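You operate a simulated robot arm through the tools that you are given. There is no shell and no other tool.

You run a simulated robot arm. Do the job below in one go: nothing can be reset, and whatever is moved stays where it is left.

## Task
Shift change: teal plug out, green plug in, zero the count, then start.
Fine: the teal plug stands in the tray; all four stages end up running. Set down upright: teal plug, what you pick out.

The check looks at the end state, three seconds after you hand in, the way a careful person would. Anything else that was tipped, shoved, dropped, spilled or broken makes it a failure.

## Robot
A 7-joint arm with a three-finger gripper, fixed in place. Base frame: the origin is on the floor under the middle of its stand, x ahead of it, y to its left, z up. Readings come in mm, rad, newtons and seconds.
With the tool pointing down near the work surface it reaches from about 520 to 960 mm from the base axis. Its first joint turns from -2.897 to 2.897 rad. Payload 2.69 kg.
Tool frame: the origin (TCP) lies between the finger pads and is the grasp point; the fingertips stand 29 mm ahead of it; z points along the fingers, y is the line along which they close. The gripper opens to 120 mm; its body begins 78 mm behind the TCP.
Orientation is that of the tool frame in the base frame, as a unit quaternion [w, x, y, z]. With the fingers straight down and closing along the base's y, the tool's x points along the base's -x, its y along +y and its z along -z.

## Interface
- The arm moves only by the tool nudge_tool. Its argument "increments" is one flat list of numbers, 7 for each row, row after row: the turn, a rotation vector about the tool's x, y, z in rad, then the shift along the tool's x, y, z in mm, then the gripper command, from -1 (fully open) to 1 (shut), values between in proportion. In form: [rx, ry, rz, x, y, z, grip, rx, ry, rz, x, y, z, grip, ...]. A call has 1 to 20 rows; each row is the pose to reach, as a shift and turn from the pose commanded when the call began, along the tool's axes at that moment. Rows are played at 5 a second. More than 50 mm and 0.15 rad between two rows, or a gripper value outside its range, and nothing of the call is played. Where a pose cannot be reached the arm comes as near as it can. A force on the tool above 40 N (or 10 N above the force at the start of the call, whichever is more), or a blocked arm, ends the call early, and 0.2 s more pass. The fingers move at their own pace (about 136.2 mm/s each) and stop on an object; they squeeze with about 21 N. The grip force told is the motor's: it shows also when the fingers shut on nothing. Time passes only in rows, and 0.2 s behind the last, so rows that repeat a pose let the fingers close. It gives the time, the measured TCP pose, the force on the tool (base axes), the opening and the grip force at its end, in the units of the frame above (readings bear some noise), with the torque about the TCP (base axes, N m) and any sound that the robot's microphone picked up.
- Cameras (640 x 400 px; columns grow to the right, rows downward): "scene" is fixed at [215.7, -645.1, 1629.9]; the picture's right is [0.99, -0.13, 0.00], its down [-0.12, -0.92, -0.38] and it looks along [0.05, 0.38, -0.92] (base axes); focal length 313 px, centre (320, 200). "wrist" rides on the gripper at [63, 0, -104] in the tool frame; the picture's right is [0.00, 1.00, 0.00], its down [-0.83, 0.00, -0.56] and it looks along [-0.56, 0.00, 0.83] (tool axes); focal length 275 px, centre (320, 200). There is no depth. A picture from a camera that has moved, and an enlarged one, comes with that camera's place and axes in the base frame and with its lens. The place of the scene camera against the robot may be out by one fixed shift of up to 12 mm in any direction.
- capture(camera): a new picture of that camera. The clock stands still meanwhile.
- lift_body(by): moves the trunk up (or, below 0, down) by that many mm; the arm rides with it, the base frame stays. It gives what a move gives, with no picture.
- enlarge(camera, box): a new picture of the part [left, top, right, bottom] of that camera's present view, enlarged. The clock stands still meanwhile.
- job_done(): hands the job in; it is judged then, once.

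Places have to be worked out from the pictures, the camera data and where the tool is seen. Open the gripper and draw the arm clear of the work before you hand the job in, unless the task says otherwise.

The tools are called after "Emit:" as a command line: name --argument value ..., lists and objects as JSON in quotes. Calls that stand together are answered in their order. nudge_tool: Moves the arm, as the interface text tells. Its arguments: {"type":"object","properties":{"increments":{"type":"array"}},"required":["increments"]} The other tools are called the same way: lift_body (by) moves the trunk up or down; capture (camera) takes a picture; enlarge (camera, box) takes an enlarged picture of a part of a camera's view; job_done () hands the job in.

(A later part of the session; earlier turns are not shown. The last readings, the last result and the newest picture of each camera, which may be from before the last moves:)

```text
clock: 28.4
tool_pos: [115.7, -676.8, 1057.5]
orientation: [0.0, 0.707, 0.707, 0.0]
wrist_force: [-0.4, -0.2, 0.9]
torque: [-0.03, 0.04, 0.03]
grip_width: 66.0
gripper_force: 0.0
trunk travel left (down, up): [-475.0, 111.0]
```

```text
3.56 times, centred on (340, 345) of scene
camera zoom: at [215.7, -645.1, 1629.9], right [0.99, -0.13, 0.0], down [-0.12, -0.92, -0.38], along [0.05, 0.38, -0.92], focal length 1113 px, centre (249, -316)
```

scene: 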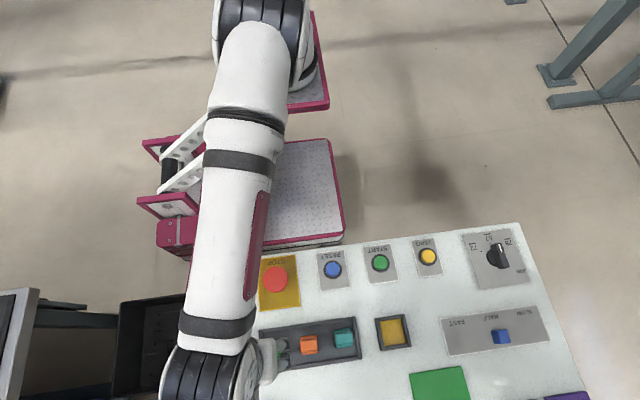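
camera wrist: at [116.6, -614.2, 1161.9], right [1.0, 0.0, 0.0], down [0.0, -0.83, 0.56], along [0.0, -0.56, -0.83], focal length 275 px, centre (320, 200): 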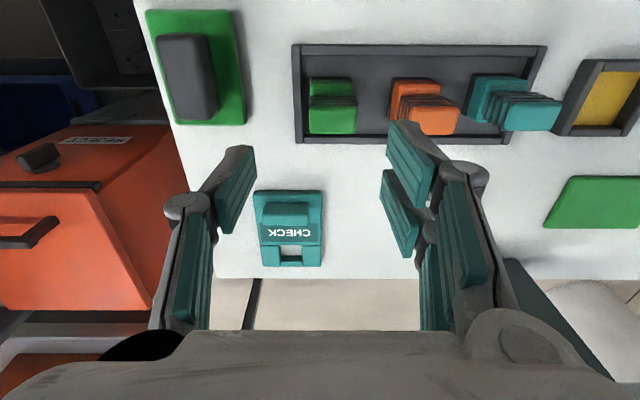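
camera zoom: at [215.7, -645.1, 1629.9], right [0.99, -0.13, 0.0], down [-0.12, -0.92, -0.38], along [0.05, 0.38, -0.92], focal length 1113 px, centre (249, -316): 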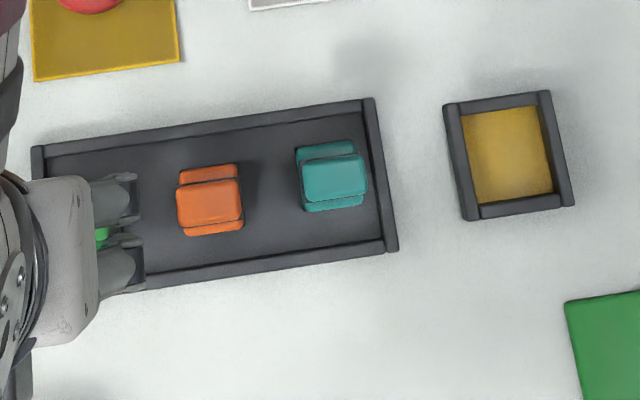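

Combining both views, the green plug handle is centred at (126, -677), top z≈966, orange at x≈196. I shift +10 mm in x, narrow the fingers to ~56 mm, and descend to z≈1000 to verify.

Emit:
nudge_tool --increments '[0, 0, 0, 0, 10.3, 0, 0.07, 0, 0, 0, 0, 10.3, 20, 0.07, 0, 0, 0, 0, 10.3, 40, 0.07, 0, 0, 0, 0, 10.3, 55, 0.07, 0, 0, 0, 0, 10.3, 55, 0.07]'

Emit:
capture --camera "wrist"

```text
clock: 29.6
tool_pos: [126.9, -678.4, 1001.7]
orientation: [0.0, 0.708, 0.706, 0.0]
wrist_force: [-0.3, -0.5, 0.1]
torque: [0.02, 0.0, 0.0]
grip_width: 55.9
gripper_force: 0.0
trunk travel left (down, up): [-475.0, 111.0]
```

```text
taken
camera wrist: at [127.8, -615.3, 1107.0], right [1.0, 0.0, 0.0], down [0.0, -0.83, 0.56], along [0.0, -0.56, -0.83], focal length 275 px, centre (320, 200)
```

wrist: 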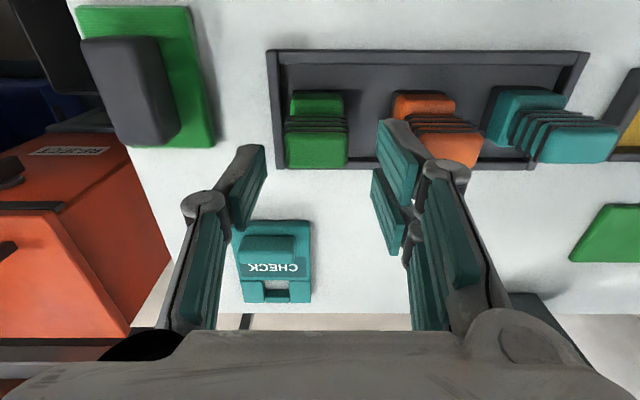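

Fingers are nearly centred (≈1.5 mm to shift in -x). I descend to TCP z≈956.

Emit:
nudge_tool --increments '[0, 0, 0, 0, -1.5, 15, 0.07, 0, 0, 0, 0, -1.5, 30, 0.07, 0, 0, 0, 0, -1.5, 40, 0.07, 0, 0, 0, 0, -1.5, 45.5, 0.07, 0, 0, 0, 0, -1.5, 45.5, 0.07]'

Emit:
enlarge --camera "wrist" --box '[200, 40, 500, 240]'

```text
clock: 30.8
tool_pos: [125.6, -678.3, 955.0]
orientation: [0.0, 0.707, 0.708, 0.0]
wrist_force: [-0.4, -0.1, -0.4]
torque: [0.01, 0.0, 0.02]
grip_width: 55.8
gripper_force: 0.0
trunk travel left (down, up): [-475.0, 111.0]
```

```text
2.00 times, centred on (350, 140) of wrist
camera zoom: at [126.8, -615.1, 1060.5], right [1.0, 0.0, 0.0], down [0.0, -0.83, 0.56], along [0.0, -0.56, -0.83], focal length 551 px, centre (260, 320)
```

zoom: 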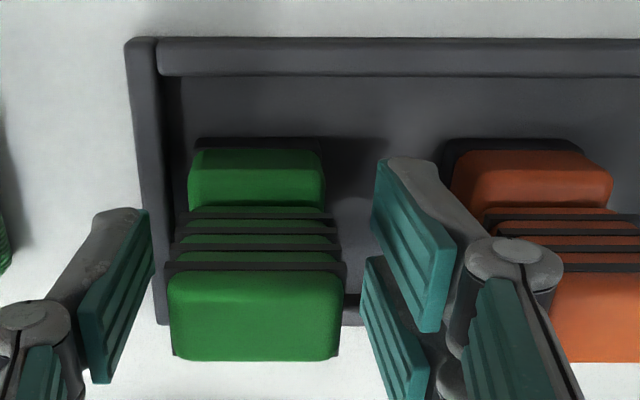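

Fingers straddle the green handle with no contact on orange. I close.

Emit:
nudge_tool --increments '[0, 0, 0, 0, 0, 0, 0.3, 0, 0, 0, 0, 0, 0, 0.6, 0, 0, 0, 0, 0, 0, 1, 0, 0, 0, 0, 0, 0, 1, 0, 0, 0, 0, 0, 0, 1]'

Emit:
enlarge --camera "wrist" --box '[200, 40, 500, 240]'

```text
clock: 32.0
tool_pos: [125.9, -678.8, 955.7]
orientation: [0.001, 0.707, 0.707, 0.001]
wrist_force: [-0.6, 0.1, 0.3]
torque: [-0.04, -0.03, 0.03]
grip_width: 34.1
gripper_force: 21.0
trunk travel left (down, up): [-475.0, 111.0]
```

```text
2.00 times, centred on (350, 140) of wrist
camera zoom: at [126.9, -615.1, 1060.7], right [1.0, 0.0, 0.0], down [0.0, -0.83, 0.56], along [0.0, -0.56, -0.83], focal length 551 px, centre (260, 320)
```

zoom: 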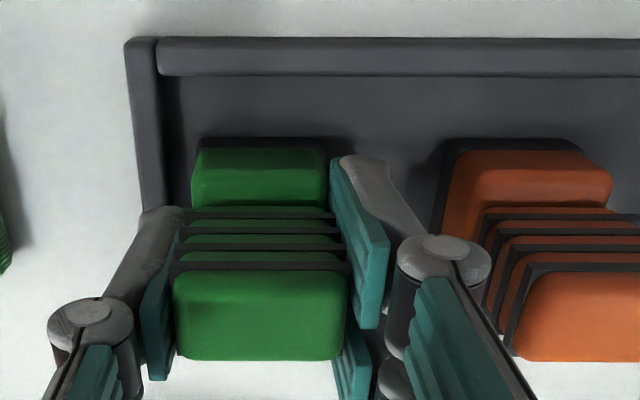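

Grip 34 mm at 21 N. I lift 115 mm and carry the green plug over the socket (TCP target x≈371, y≈-678).

Emit:
nudge_tool --increments '[0, 0, 0, 0, 0, -8, 1, 0, 0, 0, 0, 0, -30, 1, 0, 0, 0, 0, 0, -60, 1, 0, 0, 0, 0, 0, -90, 1, 0, 0, 0, 0, 0, -115, 1, 0, 0, 0, 0, 40, -115, 1, 0, 0, 0, 0, 80, -115, 1, 0, 0, 0, 0, 120, -115, 1, 0, 0, 0, 0, 160, -115, 1, 0, 0, 0, 0, 200, -115, 1, 0, 0, 0, 0, 235, -115, 1, 0, 0, 0, 0, 245, -115, 1, 0, 0, 0, 0, 245, -115, 1]'

Emit:
capture --camera "wrist"

```text
clock: 34.8
tool_pos: [371.1, -678.4, 1069.4]
orientation: [-0.001, 0.707, 0.707, -0.001]
wrist_force: [-1.0, 0.9, -1.6]
torque: [0.01, 0.02, 0.02]
grip_width: 33.5
gripper_force: 21.2
trunk travel left (down, up): [-475.0, 111.0]
```

```text
taken
camera wrist: at [372.9, -616.2, 1174.6], right [1.0, 0.0, 0.0], down [0.0, -0.83, 0.56], along [0.0, -0.56, -0.83], focal length 275 px, centre (320, 200)
```

wrist: 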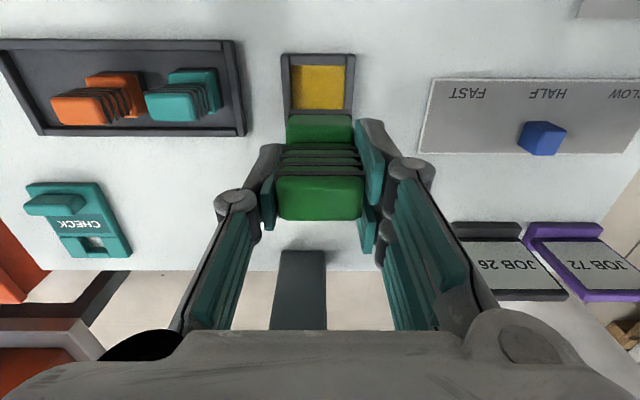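

The plug hangs in line with the socket. I descend to z≈975, just above the frame, and compare with the earlier teal view.

Emit:
nudge_tool --increments '[0, 0, 0, 0, 0, 25, 1, 0, 0, 0, 0, 0, 50, 1, 0, 0, 0, 0, 0, 75, 1, 0, 0, 0, 0, 0, 90, 1, 0, 0, 0, 0, 0, 94, 1, 0, 0, 0, 0, 0, 94, 1]'

Emit:
capture --camera "wrist"

Emit:
enlarge --camera "wrist" --box '[220, 50, 420, 230]'

```text
clock: 36.2
tool_pos: [370.2, -678.6, 975.8]
orientation: [0.0, 0.707, 0.707, 0.0]
wrist_force: [-0.1, -0.2, 0.2]
torque: [-0.01, 0.0, -0.01]
grip_width: 33.6
gripper_force: 20.6
trunk travel left (down, up): [-475.0, 111.0]
```

```text
taken
camera wrist: at [371.8, -615.6, 1081.3], right [1.0, 0.0, 0.0], down [0.0, -0.83, 0.56], along [0.0, -0.56, -0.83], focal length 275 px, centre (320, 200)
```

wrist: 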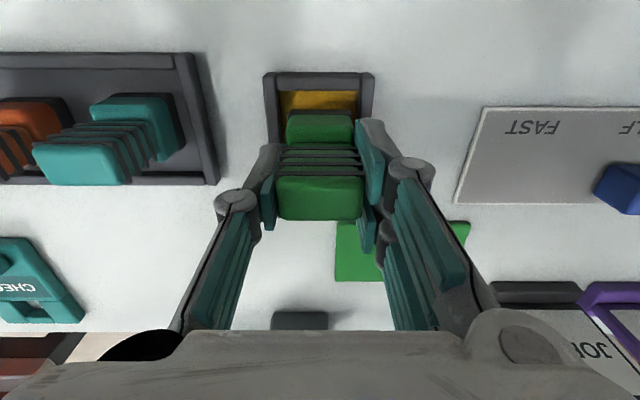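

```text
2.22 times, centred on (320, 140) of wrist
camera zoom: at [371.8, -615.6, 1081.3], right [1.0, 0.0, 0.0], down [0.0, -0.83, 0.56], along [0.0, -0.56, -0.83], focal length 612 px, centre (320, 333)
```

zoom: 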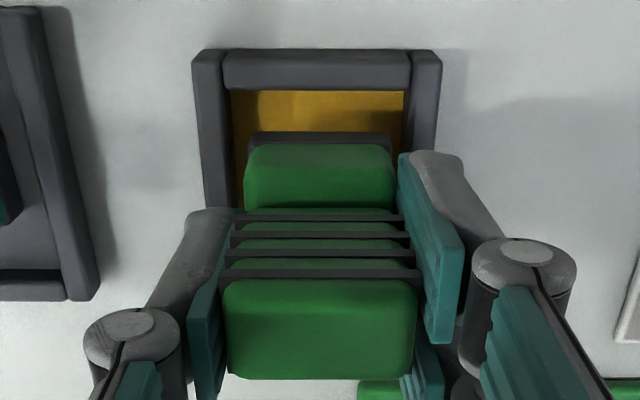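

Plug is centred on the socket in x, and y matches the teal seating. I lower gently to contact, expected around TCP z≈956.

Emit:
nudge_tool --increments '[0, 0, 0, 0, 0, 5, 1, 0, 0, 0, 0, 0, 10, 1, 0, 0, 0, 0, 0, 14, 1, 0, 0, 0, 0, 0, 16, 1, 0, 0, 0, 0, 0, 17, 1, 0, 0, 0, 0, 0, 17, 1]'

Emit:
enlarge --camera "wrist" --box '[220, 50, 420, 230]'

```text
clock: 37.6
tool_pos: [371.8, -678.4, 959.8]
orientation: [0.0, 0.707, 0.707, 0.0]
wrist_force: [-0.8, 0.0, -1.2]
torque: [-0.02, 0.0, -0.01]
grip_width: 33.7
gripper_force: 20.5
trunk travel left (down, up): [-475.0, 111.0]
```

```text
2.22 times, centred on (320, 140) of wrist
camera zoom: at [372.6, -615.7, 1064.6], right [1.0, 0.0, 0.0], down [0.0, -0.83, 0.56], along [0.0, -0.56, -0.83], focal length 612 px, centre (320, 333)
```

zoom: 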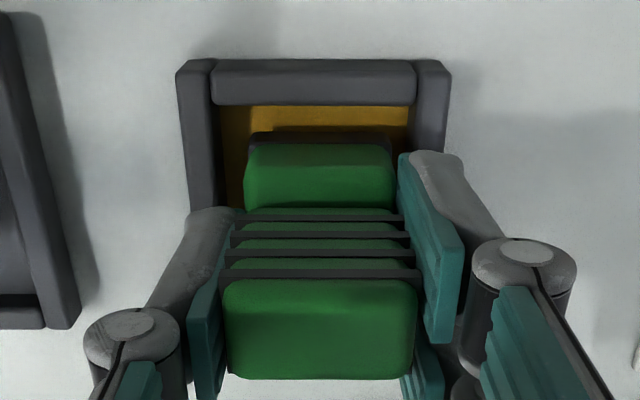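

Not yet in contact; the plug is ~1.3 mm to +x of the socket centre. I shift -1.2 mm and continue down in small steps.

Emit:
nudge_tool --increments '[0, 0, 0, 0, -1.2, 1, 1, 0, 0, 0, 0, -1.2, 2, 1, 0, 0, 0, 0, -1.2, 3, 1, 0, 0, 0, 0, -1.2, 3, 1]'

```text
clock: 38.6
tool_pos: [370.8, -679.2, 957.0]
orientation: [0.001, 0.707, 0.707, 0.001]
wrist_force: [0.6, 0.1, -0.2]
torque: [-0.01, 0.01, -0.06]
grip_width: 33.6
gripper_force: 20.9
trunk travel left (down, up): [-475.0, 111.0]
```

Emit:
nudge_tool --increments '[0, 0, 0, 0, 0, 0.7, 1, 0, 0, 0, 0, 0, 1.4, 1, 0, 0, 0, 0, 0, 2, 1, 0, 0, 0, 0, 0, 2, 1]'

```text
clock: 39.6
tool_pos: [370.7, -678.9, 954.9]
orientation: [0.001, 0.708, 0.707, 0.0]
wrist_force: [-0.3, 2.3, 13.0]
torque: [0.23, -0.01, 0.01]
grip_width: 33.5
gripper_force: 21.0
trunk travel left (down, up): [-475.0, 111.0]
```

Contact at 13 N: the plug is down on the socket floor. I ease off 1.2 mm and open to ~54 mm.

Emit:
nudge_tool --increments '[0, 0, 0, 0, 0, -1, 1, 0, 0, 0, 0, 0, -1.2, 1, 0, 0, 0, 0, 0, -1.2, 0.35, 0, 0, 0, 0, 0, -1.2, 0.1, 0, 0, 0, 0, 0, -1.2, 0.1]'

Emit:
enlarge --camera "wrist" --box '[220, 50, 420, 230]'

```text
clock: 40.8
tool_pos: [369.7, -678.3, 955.9]
orientation: [0.0, 0.707, 0.707, 0.0]
wrist_force: [-0.2, 0.3, 0.5]
torque: [-0.01, 0.01, -0.01]
grip_width: 53.9
gripper_force: 0.0
trunk travel left (down, up): [-475.0, 111.0]
```

```text
2.22 times, centred on (320, 140) of wrist
camera zoom: at [371.5, -615.3, 1060.6], right [1.0, 0.0, 0.0], down [0.0, -0.83, 0.56], along [0.0, -0.56, -0.83], focal length 612 px, centre (320, 333)
```

zoom: 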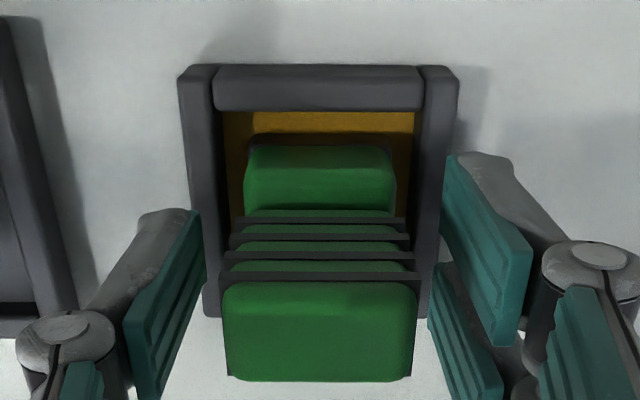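

Released cleanly, green plug sits centred in the socket. I rise straight up to z≈1075, then draw back toward ZERO while closing the fingers.

Emit:
nudge_tool --increments '[0, 0, 0, 0, 0, -15, 0.1, 0, 0, 0, 0, 0, -45, 0.1, 0, 0, 0, 0, 0, -85, 0.1, 0, 0, 0, 0, 0, -120, 0.1, 0, 0, 0, 35, 28, -130, 0.5, 0, 0, 0, 70, 56, -140, 1, 0, 0, 0, 105, 84, -150, 1, 0, 0, 0, 140, 112, -150, 1, 0, 0, 0, 148, 113, -150, 1, 0, 0, 0, 148, 113, -150, 1]'

Emit:
capture --camera "wrist"

Emit:
capture --camera "scene"

```text
clock: 43.0
tool_pos: [484.3, -530.5, 1106.3]
orientation: [-0.001, 0.707, 0.707, -0.001]
wrist_force: [0.1, -0.3, -0.1]
torque: [0.0, 0.02, -0.01]
grip_width: 0.0
gripper_force: 20.9
trunk travel left (down, up): [-475.0, 111.0]
```

```text
taken
camera wrist: at [485.3, -467.1, 1211.7], right [1.0, 0.0, 0.0], down [0.0, -0.83, 0.56], along [0.0, -0.56, -0.83], focal length 275 px, centre (320, 200)
```

wrist: 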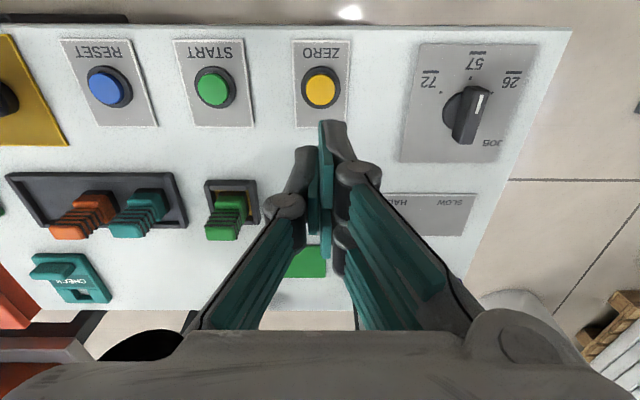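

```text
taken
```

scene: 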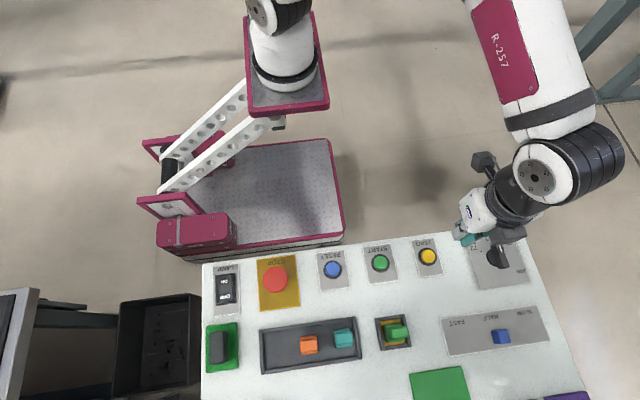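

I enlarge ZERO and the tray/socket to locate the button precisely and confirm the plugs.

Emit:
enlarge --camera "wrist" --box '[280, 30, 380, 130]'

Emit:
enlarge --camera "scene" --box '[250, 300, 430, 390]'

Emit:
enlarge --camera "wrist" --box '[170, 30, 270, 130]'

```text
4.00 times, centred on (330, 80) of wrist
camera zoom: at [485.3, -467.1, 1211.7], right [1.0, 0.0, 0.0], down [0.0, -0.83, 0.56], along [0.0, -0.56, -0.83], focal length 1101 px, centre (280, 680)
```

zoom: 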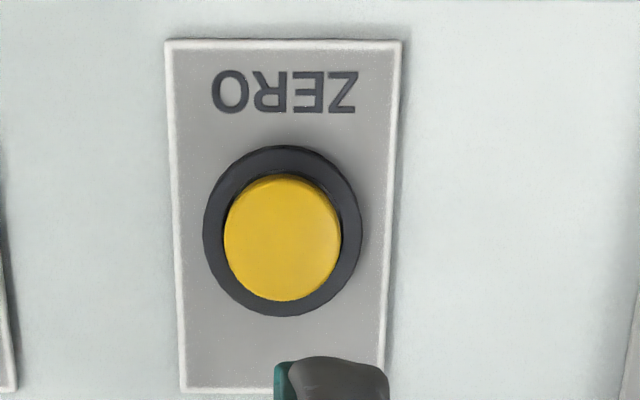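

```text
3.56 times, centred on (340, 345) of scene
camera zoom: at [215.7, -645.1, 1629.9], right [0.99, -0.13, 0.0], down [-0.12, -0.92, -0.38], along [0.05, 0.38, -0.92], focal length 1113 px, centre (249, -316)
```

zoom: 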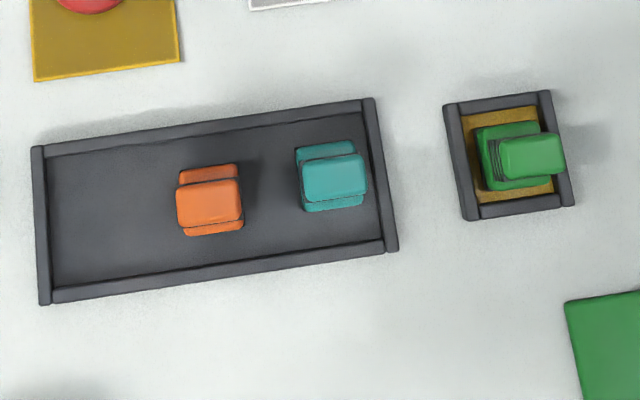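

```text
4.00 times, centred on (220, 80) of wrist
camera zoom: at [485.3, -467.1, 1211.7], right [1.0, 0.0, 0.0], down [0.0, -0.83, 0.56], along [0.0, -0.56, -0.83], focal length 1101 px, centre (720, 680)
```

zoom: 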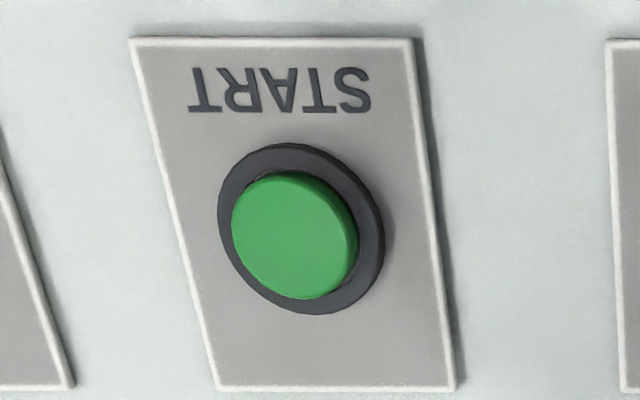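

ZERO cap centre is about (485.5, -533), top z≈911, START about (374.5, -532.7). Both plugs stand well. I descend with closed fingers to just above ZERO (TCP z≈952).

Emit:
nudge_tool --increments '[0, 0, 0, -2.7, 1.2, 35, 1, 0, 0, 0, -2.7, 1.2, 75, 1, 0, 0, 0, -2.7, 1.2, 115, 1, 0, 0, 0, -2.7, 1.2, 145, 1, 0, 0, 0, -2.7, 1.2, 152, 1, 0, 0, 0, -2.7, 1.2, 152, 1]'

Emit:
capture --camera "wrist"

```text
clock: 44.4
tool_pos: [484.8, -532.7, 953.7]
orientation: [0.0, 0.707, 0.707, 0.0]
wrist_force: [0.2, 0.7, 0.2]
torque: [0.0, -0.05, 0.0]
grip_width: 0.0
gripper_force: 21.0
trunk travel left (down, up): [-475.0, 111.0]
```

```text
taken
camera wrist: at [485.5, -469.8, 1059.1], right [1.0, 0.0, 0.0], down [0.0, -0.83, 0.56], along [0.0, -0.56, -0.83], focal length 275 px, centre (320, 200)
```

wrist: 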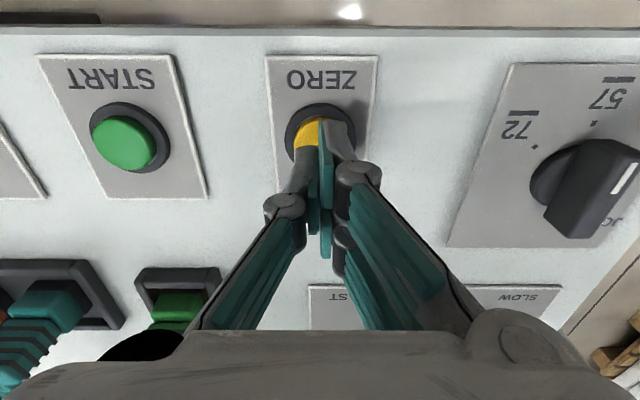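

Tips are above the ZERO cap. I press down in small steps and listen for a click.

Emit:
nudge_tool --increments '[0, 0, 0, 0, 0, 4, 1, 0, 0, 0, 0, 0, 8, 1, 0, 0, 0, 0, 0, 10, 1, 0, 0, 0, 0, 0, 12, 1, 0, 0, 0, 0, 0, 13, 1, 0, 0, 0, 0, 0, 14, 1]'

```text
clock: 45.8
tool_pos: [485.0, -532.9, 940.2]
orientation: [0.0, 0.707, 0.707, -0.001]
wrist_force: [0.3, -0.9, 1.3]
torque: [-0.02, 0.02, 0.01]
grip_width: 6.2
gripper_force: 28.5
trunk travel left (down, up): [-475.0, 111.0]
```

First contact (the fingers spread a little, 1.3 N). I press a few mm further in 1 mm steps.

Emit:
nudge_tool --increments '[0, 0, 0, 0, 0, 1, 1, 0, 0, 0, 0, 0, 2, 1, 0, 0, 0, 0, 0, 3, 1, 0, 0, 0, 0, 0, 4, 1]'

Emit:
enlarge --camera "wrist" --box '[240, 50, 400, 200]'

```text
clock: 46.8
tool_pos: [484.4, -533.3, 936.0]
orientation: [0.0, 0.707, 0.707, 0.0]
wrist_force: [-0.3, 3.5, 10.3]
torque: [0.11, 0.0, 0.02]
grip_width: 6.0
gripper_force: 28.7
trunk travel left (down, up): [-475.0, 111.0]
heard: click
```

```text
2.67 times, centred on (320, 125) of wrist
camera zoom: at [485.1, -470.2, 1041.6], right [1.0, 0.0, 0.0], down [0.0, -0.83, 0.56], along [0.0, -0.56, -0.83], focal length 734 px, centre (320, 400)
```

zoom: 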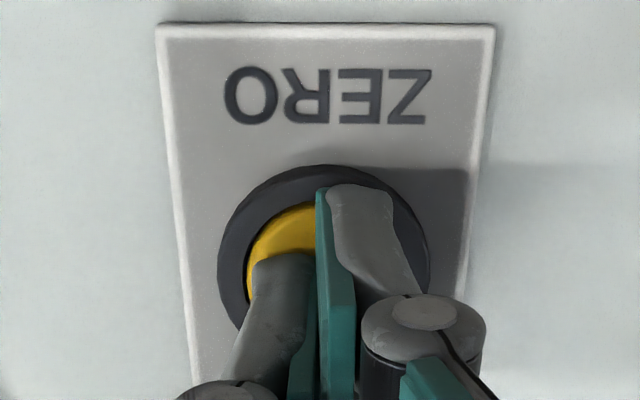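

Heard a click at about TCP z≈936. I rise to z≈1150 and tilt to look at the display for the count.

Emit:
nudge_tool --increments '[0, 0, 0, 0, 0, -8, 1, 0, 0, 0, 0, 0, -40, 1, 0, 0, 0, 0, 0, -85, 1, 0, -0.12, 0, 10, -15, -125, 1, 0, -0.24, 0, 20, -30, -160, 1, 0, -0.36, 0, 30, -45, -195, 1, 0, -0.48, 0, 40, -60, -225, 1, 0, -0.6, 0, 50, -75, -245, 1, 0, -0.7, 0, 60, -90, -255, 1, 0, -0.7, 0, 60, -90, -255, 1]'

Emit:
capture --camera "wrist"

```text
clock: 49.0
tool_pos: [394.3, -471.7, 1190.4]
orientation: [0.242, 0.665, 0.664, -0.243]
wrist_force: [0.3, -1.0, -0.4]
torque: [0.03, 0.01, 0.01]
grip_width: 0.2
gripper_force: 28.6
trunk travel left (down, up): [-475.0, 111.0]
```

```text
taken
camera wrist: at [395.2, -357.0, 1230.0], right [1.0, 0.0, 0.0], down [0.0, -0.28, 0.96], along [0.0, -0.96, -0.28], focal length 275 px, centre (320, 200)
```

wrist: 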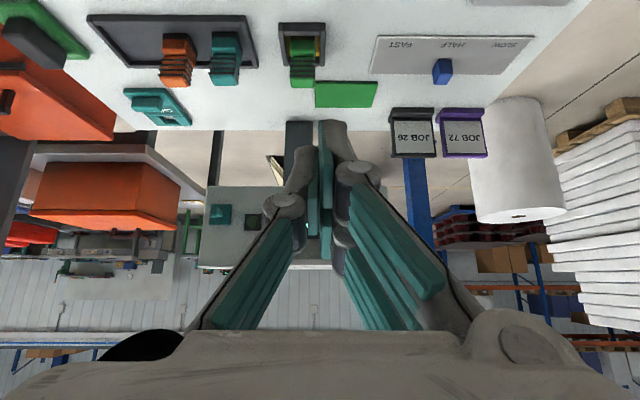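

The closed fingers hide the display; I open them here in free air to see it.

Emit:
nudge_tool --increments '[0, 0, 0, 0, 0, 0, 0, 0, 0, 0, 0, 0, 0, -1, 0, 0, 0, 0, 0, 0, -1]'

Emit:
enlarge --camera "wrist" --box '[190, 160, 410, 290]'

```text
clock: 49.8
tool_pos: [394.2, -472.8, 1190.4]
orientation: [0.242, 0.665, 0.664, -0.243]
wrist_force: [1.3, 0.2, -0.1]
torque: [-0.01, 0.01, 0.0]
grip_width: 120.0
gripper_force: 0.1
trunk travel left (down, up): [-475.0, 111.0]
```

```text
2.91 times, centred on (300, 225) of wrist
camera zoom: at [395.4, -357.1, 1230.2], right [1.0, 0.0, 0.0], down [0.0, -0.28, 0.96], along [0.0, -0.96, -0.28], focal length 801 px, centre (378, 127)
```

zoom: 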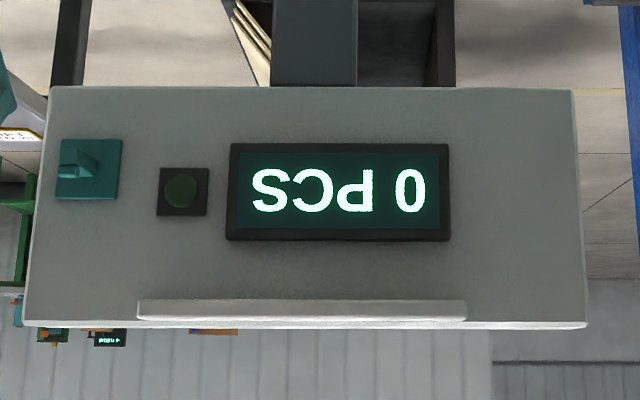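

Count shows 0 PCS. I also look at the small screens in the background below the board, in case they are other stages.

Emit:
enlarge --camera "wrist" --box '[180, 240, 300, 310]'

Emit:
enlarge --camera "wrist" --box '[0, 120, 220, 360]'

Emit:
enlarge --camera "wrist" --box '[190, 240, 230, 280]'

```text
5.33 times, centred on (240, 275) of wrist
camera zoom: at [395.4, -357.1, 1230.2], right [1.0, 0.0, 0.0], down [0.0, -0.28, 0.96], along [0.0, -0.96, -0.28], focal length 1468 px, centre (747, -200)
```

zoom: 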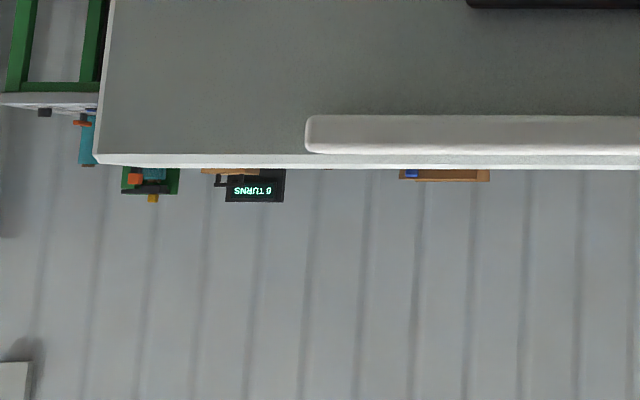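

```text
1.67 times, centred on (110, 240) of wrist
camera zoom: at [395.4, -357.1, 1230.2], right [1.0, 0.0, 0.0], down [0.0, -0.28, 0.96], along [0.0, -0.96, -0.28], focal length 459 px, centre (670, 133)
```

zoom: 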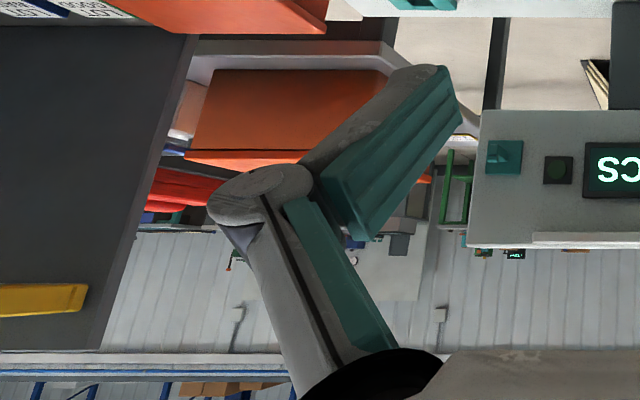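

```text
10.00 times, centred on (210, 260) of wrist
camera zoom: at [395.4, -357.1, 1230.2], right [1.0, 0.0, 0.0], down [0.0, -0.28, 0.96], along [0.0, -0.96, -0.28], focal length 2753 px, centre (1420, -400)
```

zoom: 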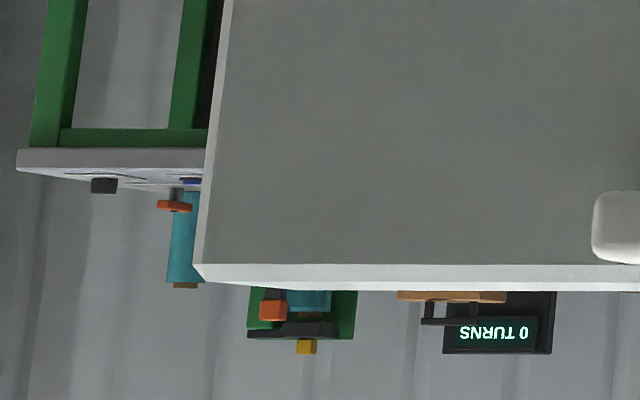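

Those are unrelated stations in the background. I bring the tool back to vertical with fingers closed, then go over START.

Emit:
nudge_tool --increments '[0, 0.12, 0, 0, 0, 0, 0, 0, 0.24, 0, 0, 0, 0, 1, 0, 0.36, 0, 0, 0, 0, 1, 0, 0.48, 0, 0, 0, 0, 1, 0, 0.6, 0, 0, 0, 0, 1, 0, 0.7, 0, 0, 0, 0, 1, 0, 0.7, 0, 0, 0, 0, 1]'

```text
clock: 51.4
tool_pos: [394.6, -473.8, 1191.0]
orientation: [-0.001, 0.708, 0.707, 0.001]
wrist_force: [-0.1, 0.3, -0.1]
torque: [-0.04, 0.0, 0.02]
grip_width: 0.0
gripper_force: 21.7
trunk travel left (down, up): [-475.0, 111.0]
```

Tool is vertical. I move to above START (374.5, -532.7) and descend to TCP z≈953.

Emit:
nudge_tool --increments '[0, 0, 0, -30, -10, 20, 1, 0, 0, 0, -59, -20, 45, 1, 0, 0, 0, -59, -20, 90, 1, 0, 0, 0, -59, -20, 135, 1, 0, 0, 0, -59, -20, 180, 1, 0, 0, 0, -59, -20, 215, 1, 0, 0, 0, -59, -20, 237, 1, 0, 0, 0, -59, -20, 237, 1]'

Emit:
capture --camera "wrist"

```text
clock: 53.2
tool_pos: [374.1, -533.2, 953.4]
orientation: [0.0, 0.707, 0.707, -0.001]
wrist_force: [0.2, -1.0, 0.1]
torque: [0.03, -0.01, 0.01]
grip_width: 0.0
gripper_force: 20.9
trunk travel left (down, up): [-475.0, 111.0]
```

```text
taken
camera wrist: at [375.4, -470.1, 1058.1], right [1.0, 0.0, 0.0], down [0.0, -0.83, 0.56], along [0.0, -0.56, -0.83], focal length 275 px, centre (320, 200)
```

wrist: 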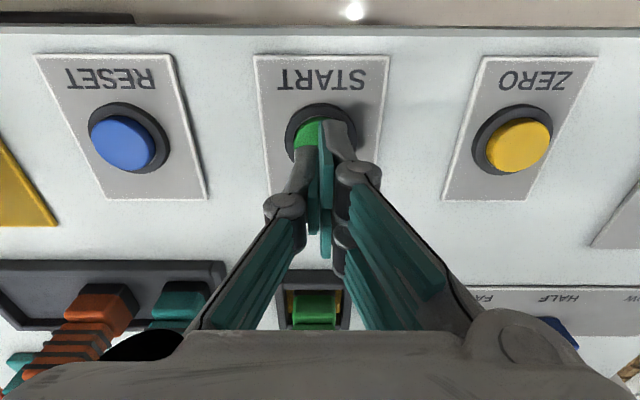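

The tips are centred over START. I press with the same steps as for ZERO (to TCP z≈935), listening for the click, then rise.

Emit:
nudge_tool --increments '[0, 0, 0, 0, 0, 4, 1, 0, 0, 0, 0, 0, 8, 1, 0, 0, 0, 0, 0, 12, 1, 0, 0, 0, 0, 0, 14, 1, 0, 0, 0, 0, 0, 15, 1, 0, 0, 0, 0, 0, 16, 1, 0, 0, 0, 0, 0, 17, 1, 0, 0, 0, 0, 0, 18, 1]'

```text
clock: 55.0
tool_pos: [374.6, -530.6, 937.2]
orientation: [0.001, 0.707, 0.707, -0.001]
wrist_force: [-1.2, 1.9, 12.1]
torque: [0.07, -0.01, 0.0]
grip_width: 5.9
gripper_force: 28.1
trunk travel left (down, up): [-475.0, 111.0]
heard: click
```

Click heard at 12 N. I rise and tilt back again with the fingers opening, to read the display and lamp.

Emit:
nudge_tool --increments '[0, 0, 0, 0, 0, -8, 1, 0, 0, 0, 0, 0, -40, 1, 0, 0, 0, 0, 0, -85, 1, 0, -0.12, 0, 10, 5, -125, 0, 0, -0.24, 0, 20, 10, -160, -1, 0, -0.36, 0, 30, 15, -195, -1, 0, -0.48, 0, 40, 20, -225, -1, 0, -0.6, 0, 50, 20, -245, -1, 0, -0.7, 0, 60, 20, -255, -1, 0, -0.7, 0, 60, 20, -255, -1]'

Emit:
capture --camera "wrist"

Emit:
enlarge --camera "wrist" --box '[190, 160, 410, 290]'

```text
clock: 57.2
tool_pos: [395.2, -471.9, 1192.5]
orientation: [0.242, 0.664, 0.665, -0.242]
wrist_force: [-0.9, 0.3, -0.3]
torque: [-0.01, 0.0, -0.01]
grip_width: 119.8
gripper_force: 0.2
trunk travel left (down, up): [-475.0, 111.0]
```

```text
taken
camera wrist: at [395.8, -356.6, 1231.3], right [1.0, 0.0, 0.0], down [0.0, -0.28, 0.96], along [0.0, -0.96, -0.28], focal length 275 px, centre (320, 200)
```

wrist: 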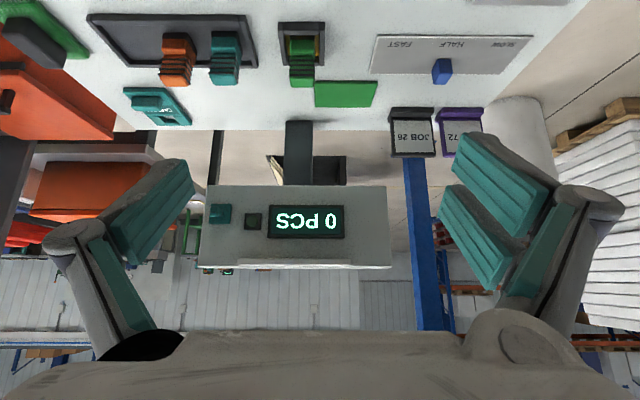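

```text
2.91 times, centred on (300, 225) of wrist
camera zoom: at [395.8, -356.6, 1231.3], right [1.0, 0.0, 0.0], down [0.0, -0.28, 0.96], along [0.0, -0.96, -0.28], focal length 801 px, centre (378, 127)
```

zoom: 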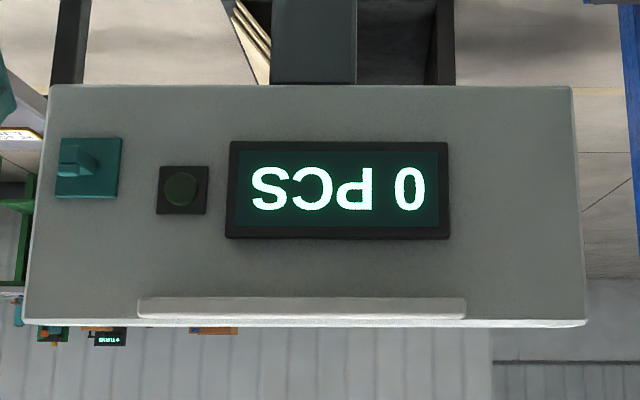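

The lamp is still dark and the count 0. I'll let a second pass and look again, also at the panel from the scene camera.

Emit:
nudge_tool --increments '[0, 0, 0, 0, 0, 0, -1, 0, 0, 0, 0, 0, 0, -1, 0, 0, 0, 0, 0, 0, -1, 0, 0, 0, 0, 0, 0, -1, 0, 0, 0, 0, 0, 0, -1]'

Emit:
enlarge --camera "wrist" --box '[190, 160, 410, 290]'

Emit:
capture --camera "scene"

Emit:
enlarge --camera "scene" --box '[190, 220, 400, 400]'

```text
clock: 58.4
tool_pos: [394.2, -471.2, 1192.0]
orientation: [0.242, 0.664, 0.665, -0.242]
wrist_force: [-0.1, -0.1, 0.0]
torque: [-0.01, 0.0, -0.01]
grip_width: 119.9
gripper_force: 0.1
trunk travel left (down, up): [-475.0, 111.0]
```

```text
2.91 times, centred on (300, 225) of wrist
camera zoom: at [396.0, -356.6, 1231.3], right [1.0, 0.0, 0.0], down [0.0, -0.28, 0.96], along [0.0, -0.96, -0.28], focal length 801 px, centre (378, 127)
```

zoom: 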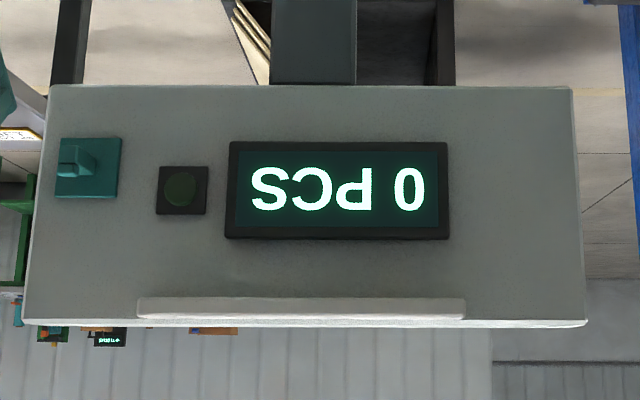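

```text
taken
```

scene: 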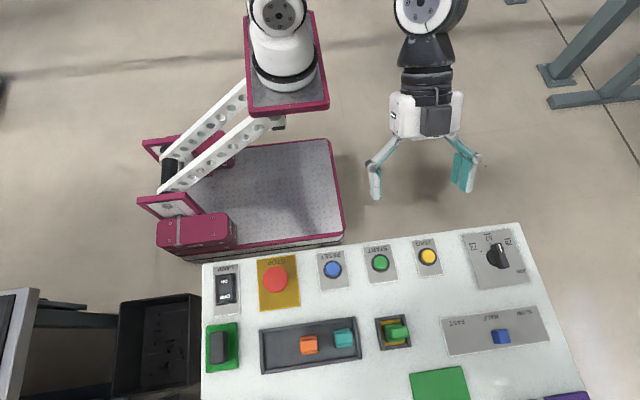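

```text
2.22 times, centred on (295, 310) of scene
camera zoom: at [215.7, -645.1, 1629.9], right [0.99, -0.13, 0.0], down [-0.12, -0.92, -0.38], along [0.05, 0.38, -0.92], focal length 696 px, centre (376, -44)
```

zoom: 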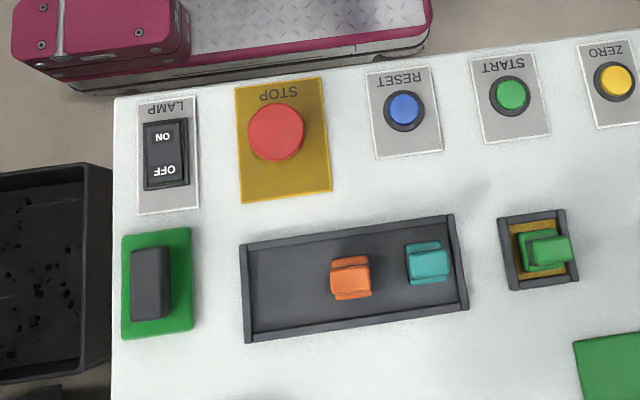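

START did not light the lamp, so something still inhibits it. I go nearer to the display board to inspect it closely (teal tab, lamp).

Emit:
nudge_tool --increments '[0, 0, 0, -17, -24, 29, -1, 0, 0, 0, -34, -48, 58, -1, 0, 0, 0, -52, -72, 88, -1, 0, 0, 0, -69, -95, 117, -1, 0, 0, 0, -69, -95, 117, -1]'

Emit:
capture --camera "wrist"

Emit:
enlarge --camera "wrist" --box '[180, 80, 480, 330]'

```text
clock: 59.6
tool_pos: [301.0, -600.3, 1148.2]
orientation: [0.242, 0.664, 0.664, -0.243]
wrist_force: [0.5, -0.3, 0.0]
torque: [-0.04, 0.01, 0.0]
grip_width: 119.9
gripper_force: 0.1
trunk travel left (down, up): [-475.0, 111.0]
```

```text
taken
camera wrist: at [301.9, -484.8, 1186.0], right [1.0, 0.0, 0.0], down [0.0, -0.28, 0.96], along [0.0, -0.96, -0.28], focal length 275 px, centre (320, 200)
```

wrist: 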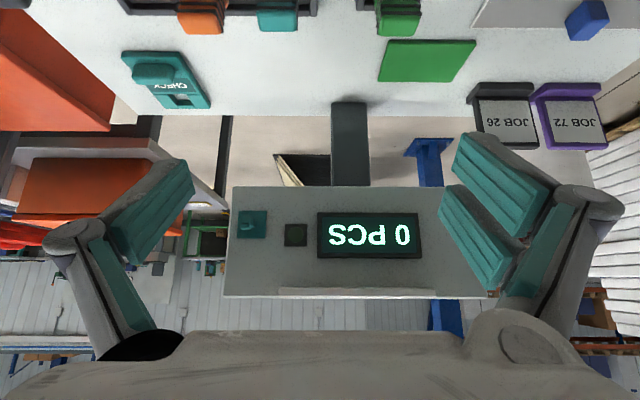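

```text
1.60 times, centred on (330, 205) of wrist
camera zoom: at [301.9, -484.8, 1186.0], right [1.0, 0.0, 0.0], down [0.0, -0.28, 0.96], along [0.0, -0.96, -0.28], focal length 440 px, centre (304, 192)
```

zoom: 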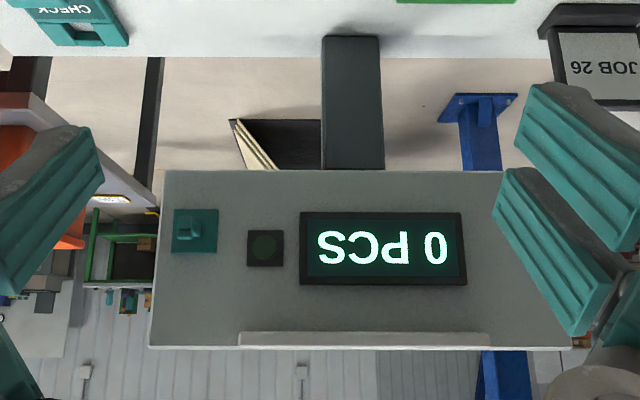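

Emit:
enlarge --camera "wrist" --box '[220, 180, 340, 270]'

Emit:
enlarge --camera "wrist" --box '[100, 30, 240, 130]'

Emit:
enlarge --camera "wrist" --box '[440, 60, 640, 170]'

```text
4.44 times, centred on (280, 225) of wrist
camera zoom: at [301.9, -484.8, 1186.0], right [1.0, 0.0, 0.0], down [0.0, -0.28, 0.96], along [0.0, -0.96, -0.28], focal length 1224 px, centre (498, 89)
```

zoom: 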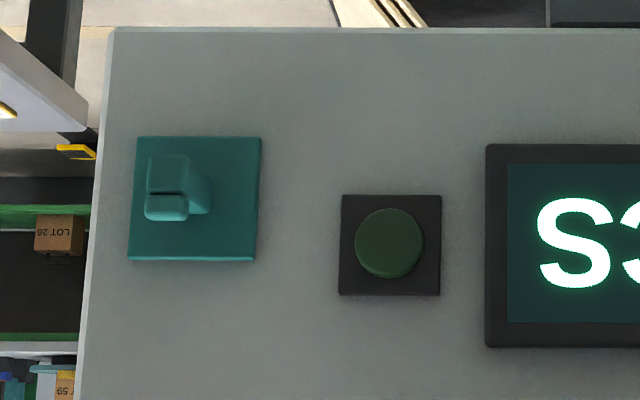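

```text
4.00 times, centred on (170, 80) of wrist
camera zoom: at [301.9, -484.8, 1186.0], right [1.0, 0.0, 0.0], down [0.0, -0.28, 0.96], along [0.0, -0.96, -0.28], focal length 1101 px, centre (920, 680)
```

zoom: 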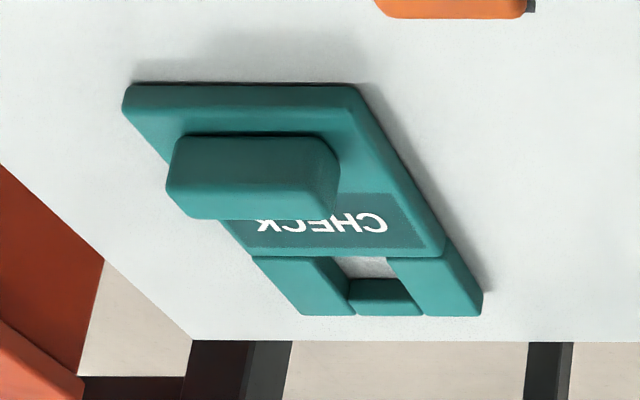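

```text
3.20 times, centred on (540, 115) of wrist
camera zoom: at [301.9, -484.8, 1186.0], right [1.0, 0.0, 0.0], down [0.0, -0.28, 0.96], along [0.0, -0.96, -0.28], focal length 881 px, centre (-384, 472)
```

zoom: 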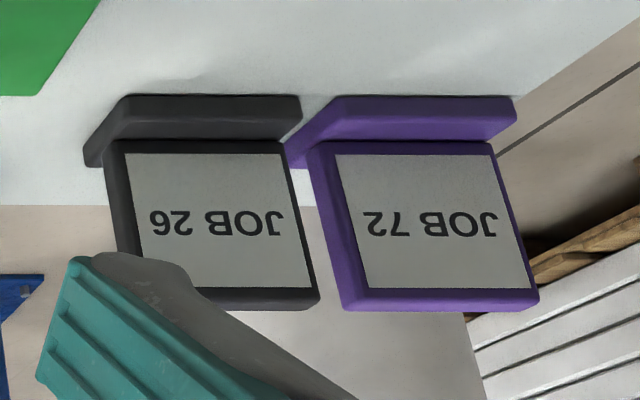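

The board's run lamp is dark; the plug looks seated as the teal one was. Before pressing anything else I look at the buttons, STOP and LAMP from close above, to see their states.

Emit:
nudge_tool --increments '[0, 0.12, 0, 20, -10, -25, -1, 0, 0.24, 0, 45, -20, -50, -1, 0, 0.36, 0, 70, -30, -70, -1, 0, 0.48, 0, 95, -40, -85, -1, 0, 0.6, 0, 115, -45, -90, -1, 0, 0.7, 0, 135, -50, -90, -1, 0, 0.7, 0, 135, -50, -90, -1]'

Emit:
capture --camera "wrist"

```text
clock: 61.2
tool_pos: [250.8, -442.3, 1127.9]
orientation: [-0.001, 0.707, 0.707, 0.001]
wrist_force: [0.5, -0.5, 0.2]
torque: [-0.02, 0.0, 0.01]
grip_width: 120.0
gripper_force: 0.1
trunk travel left (down, up): [-475.0, 111.0]
```

```text
taken
camera wrist: at [251.8, -378.0, 1233.0], right [1.0, 0.0, 0.0], down [0.0, -0.83, 0.56], along [0.0, -0.56, -0.83], focal length 275 px, centre (320, 200)
```

wrist: 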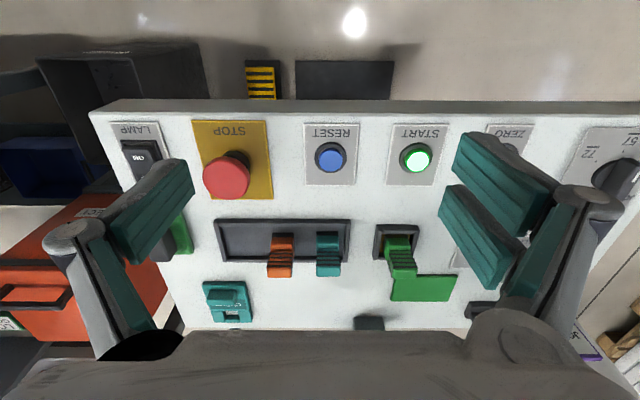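

START now appears brightly lit – maybe blinking. I enlarge it and look again.

Emit:
enlarge --camera "wrist" --box '[290, 110, 460, 200]'

Emit:
enlarge --camera "wrist" --box '[100, 100, 290, 220]'

Emit:
enlarge --camera "scene" --box '[310, 230, 460, 300]'

```text
3.76 times, centred on (375, 155) of wrist
camera zoom: at [251.8, -378.0, 1233.0], right [1.0, 0.0, 0.0], down [0.0, -0.83, 0.56], along [0.0, -0.56, -0.83], focal length 1036 px, centre (113, 369)
```

zoom: 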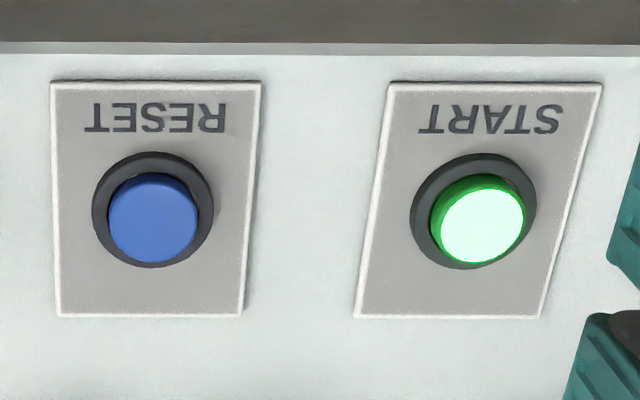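

```text
3.33 times, centred on (195, 160) of wrist
camera zoom: at [251.8, -378.0, 1233.0], right [1.0, 0.0, 0.0], down [0.0, -0.83, 0.56], along [0.0, -0.56, -0.83], focal length 918 px, centre (737, 333)
```

zoom: 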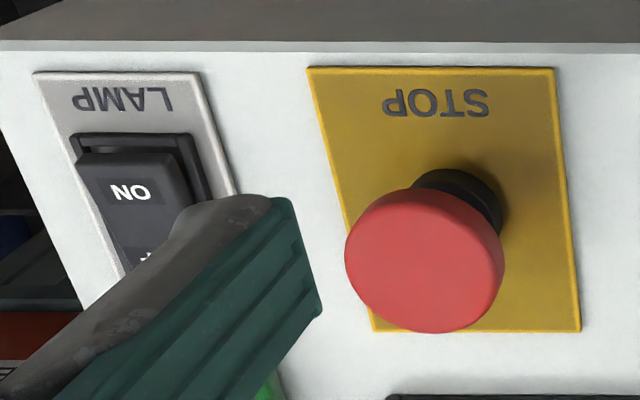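

```text
4.27 times, centred on (385, 265) of scene
camera zoom: at [215.7, -645.1, 1629.9], right [0.99, -0.13, 0.0], down [-0.12, -0.92, -0.38], along [0.05, 0.38, -0.92], focal length 1336 px, centre (43, -77)
```

zoom: 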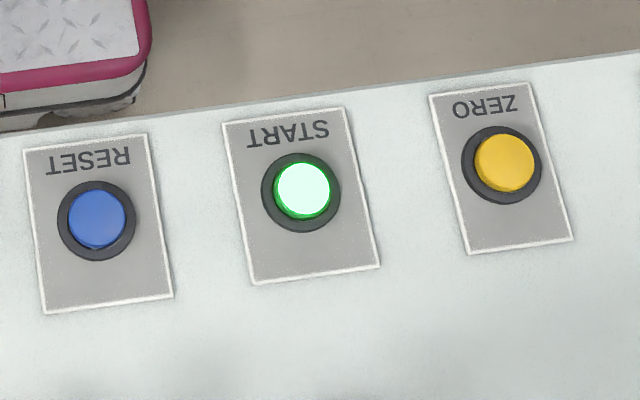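

START is lit now (at 58.4 s it was not): either a delayed start or a blink. I wait a little and look a few times.

Emit:
nudge_tool --increments '[0, 0, 0, 0, 0, 0, -1, 0, 0, 0, 0, 0, 0, -1]'

Emit:
enlarge --camera "scene" --box '[310, 230, 460, 300]'

Emit:
nudge_tool --increments '[0, 0, 0, 0, 0, 0, -1, 0, 0, 0, 0, 0, 0, -1, 0, 0, 0, 0, 0, 0, -1]'

Emit:
enlarge --camera "scene" --box '[310, 230, 460, 300]'

```text
clock: 61.8
tool_pos: [249.9, -441.4, 1127.1]
orientation: [0.0, 0.707, 0.708, 0.0]
wrist_force: [-1.1, 0.1, 0.0]
torque: [0.01, 0.0, 0.0]
grip_width: 119.9
gripper_force: 0.0
trunk travel left (down, up): [-475.0, 111.0]
```

```text
4.27 times, centred on (385, 265) of scene
camera zoom: at [215.7, -645.1, 1629.9], right [0.99, -0.13, 0.0], down [-0.12, -0.92, -0.38], along [0.05, 0.38, -0.92], focal length 1336 px, centre (43, -77)
```

zoom: 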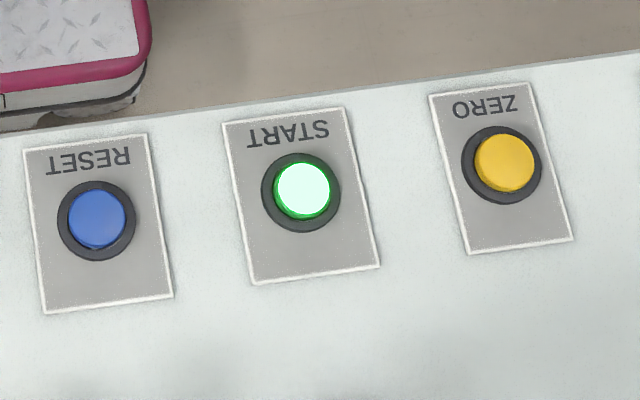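

```text
clock: 62.6
tool_pos: [251.1, -441.7, 1127.2]
orientation: [0.0, 0.707, 0.707, 0.0]
wrist_force: [0.1, 0.5, 0.6]
torque: [-0.02, -0.03, -0.01]
grip_width: 120.2
gripper_force: 0.1
trunk travel left (down, up): [-475.0, 111.0]
```

```text
4.27 times, centred on (385, 265) of scene
camera zoom: at [215.7, -645.1, 1629.9], right [0.99, -0.13, 0.0], down [-0.12, -0.92, -0.38], along [0.05, 0.38, -0.92], focal length 1336 px, centre (43, -77)
```

zoom: 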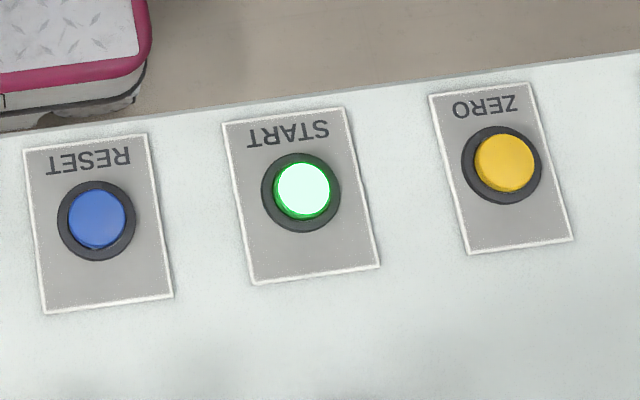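

START stays lit steadily, so the machine starts with a delay. I tilt to read the board again.

Emit:
nudge_tool --increments '[0, -0.12, 0, 0, 25, -10, -1, 0, -0.24, 0, 0, 50, -20, -1, 0, -0.36, 0, 0, 70, -30, -1, 0, -0.48, 0, 0, 85, -40, -1, 0, -0.6, 0, 0, 95, -50, -1, 0, -0.7, 0, 0, 100, -60, -1, 0, -0.7, 0, 0, 100, -60, -1]'

Emit:
capture --camera "wrist"

Emit:
enlarge --camera "wrist" --box '[180, 160, 420, 300]'

```text
clock: 64.2
tool_pos: [351.5, -439.7, 1186.6]
orientation: [0.243, 0.664, 0.664, -0.242]
wrist_force: [-0.1, -0.1, -0.1]
torque: [0.01, 0.03, 0.01]
grip_width: 120.2
gripper_force: 0.0
trunk travel left (down, up): [-475.0, 111.0]
```

```text
taken
camera wrist: at [350.9, -323.6, 1227.0], right [1.0, 0.0, 0.0], down [0.0, -0.28, 0.96], along [0.0, -0.96, -0.28], focal length 275 px, centre (320, 200)
```

wrist: 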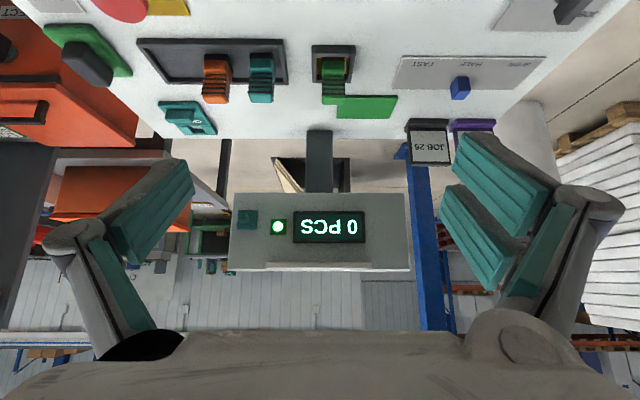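

```text
2.67 times, centred on (300, 230) of wrist
camera zoom: at [350.9, -323.6, 1227.0], right [1.0, 0.0, 0.0], down [0.0, -0.28, 0.96], along [0.0, -0.96, -0.28], focal length 734 px, centre (373, 120)
```

zoom: 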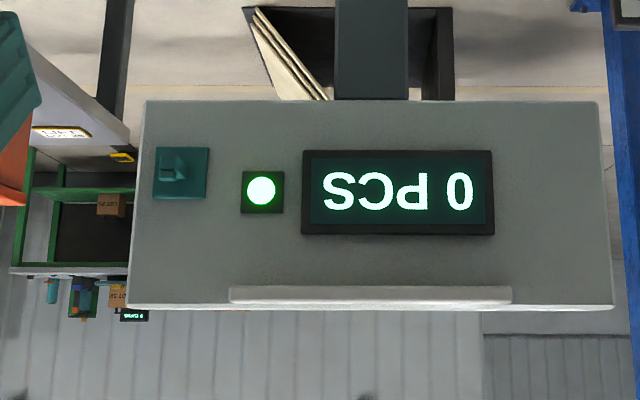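

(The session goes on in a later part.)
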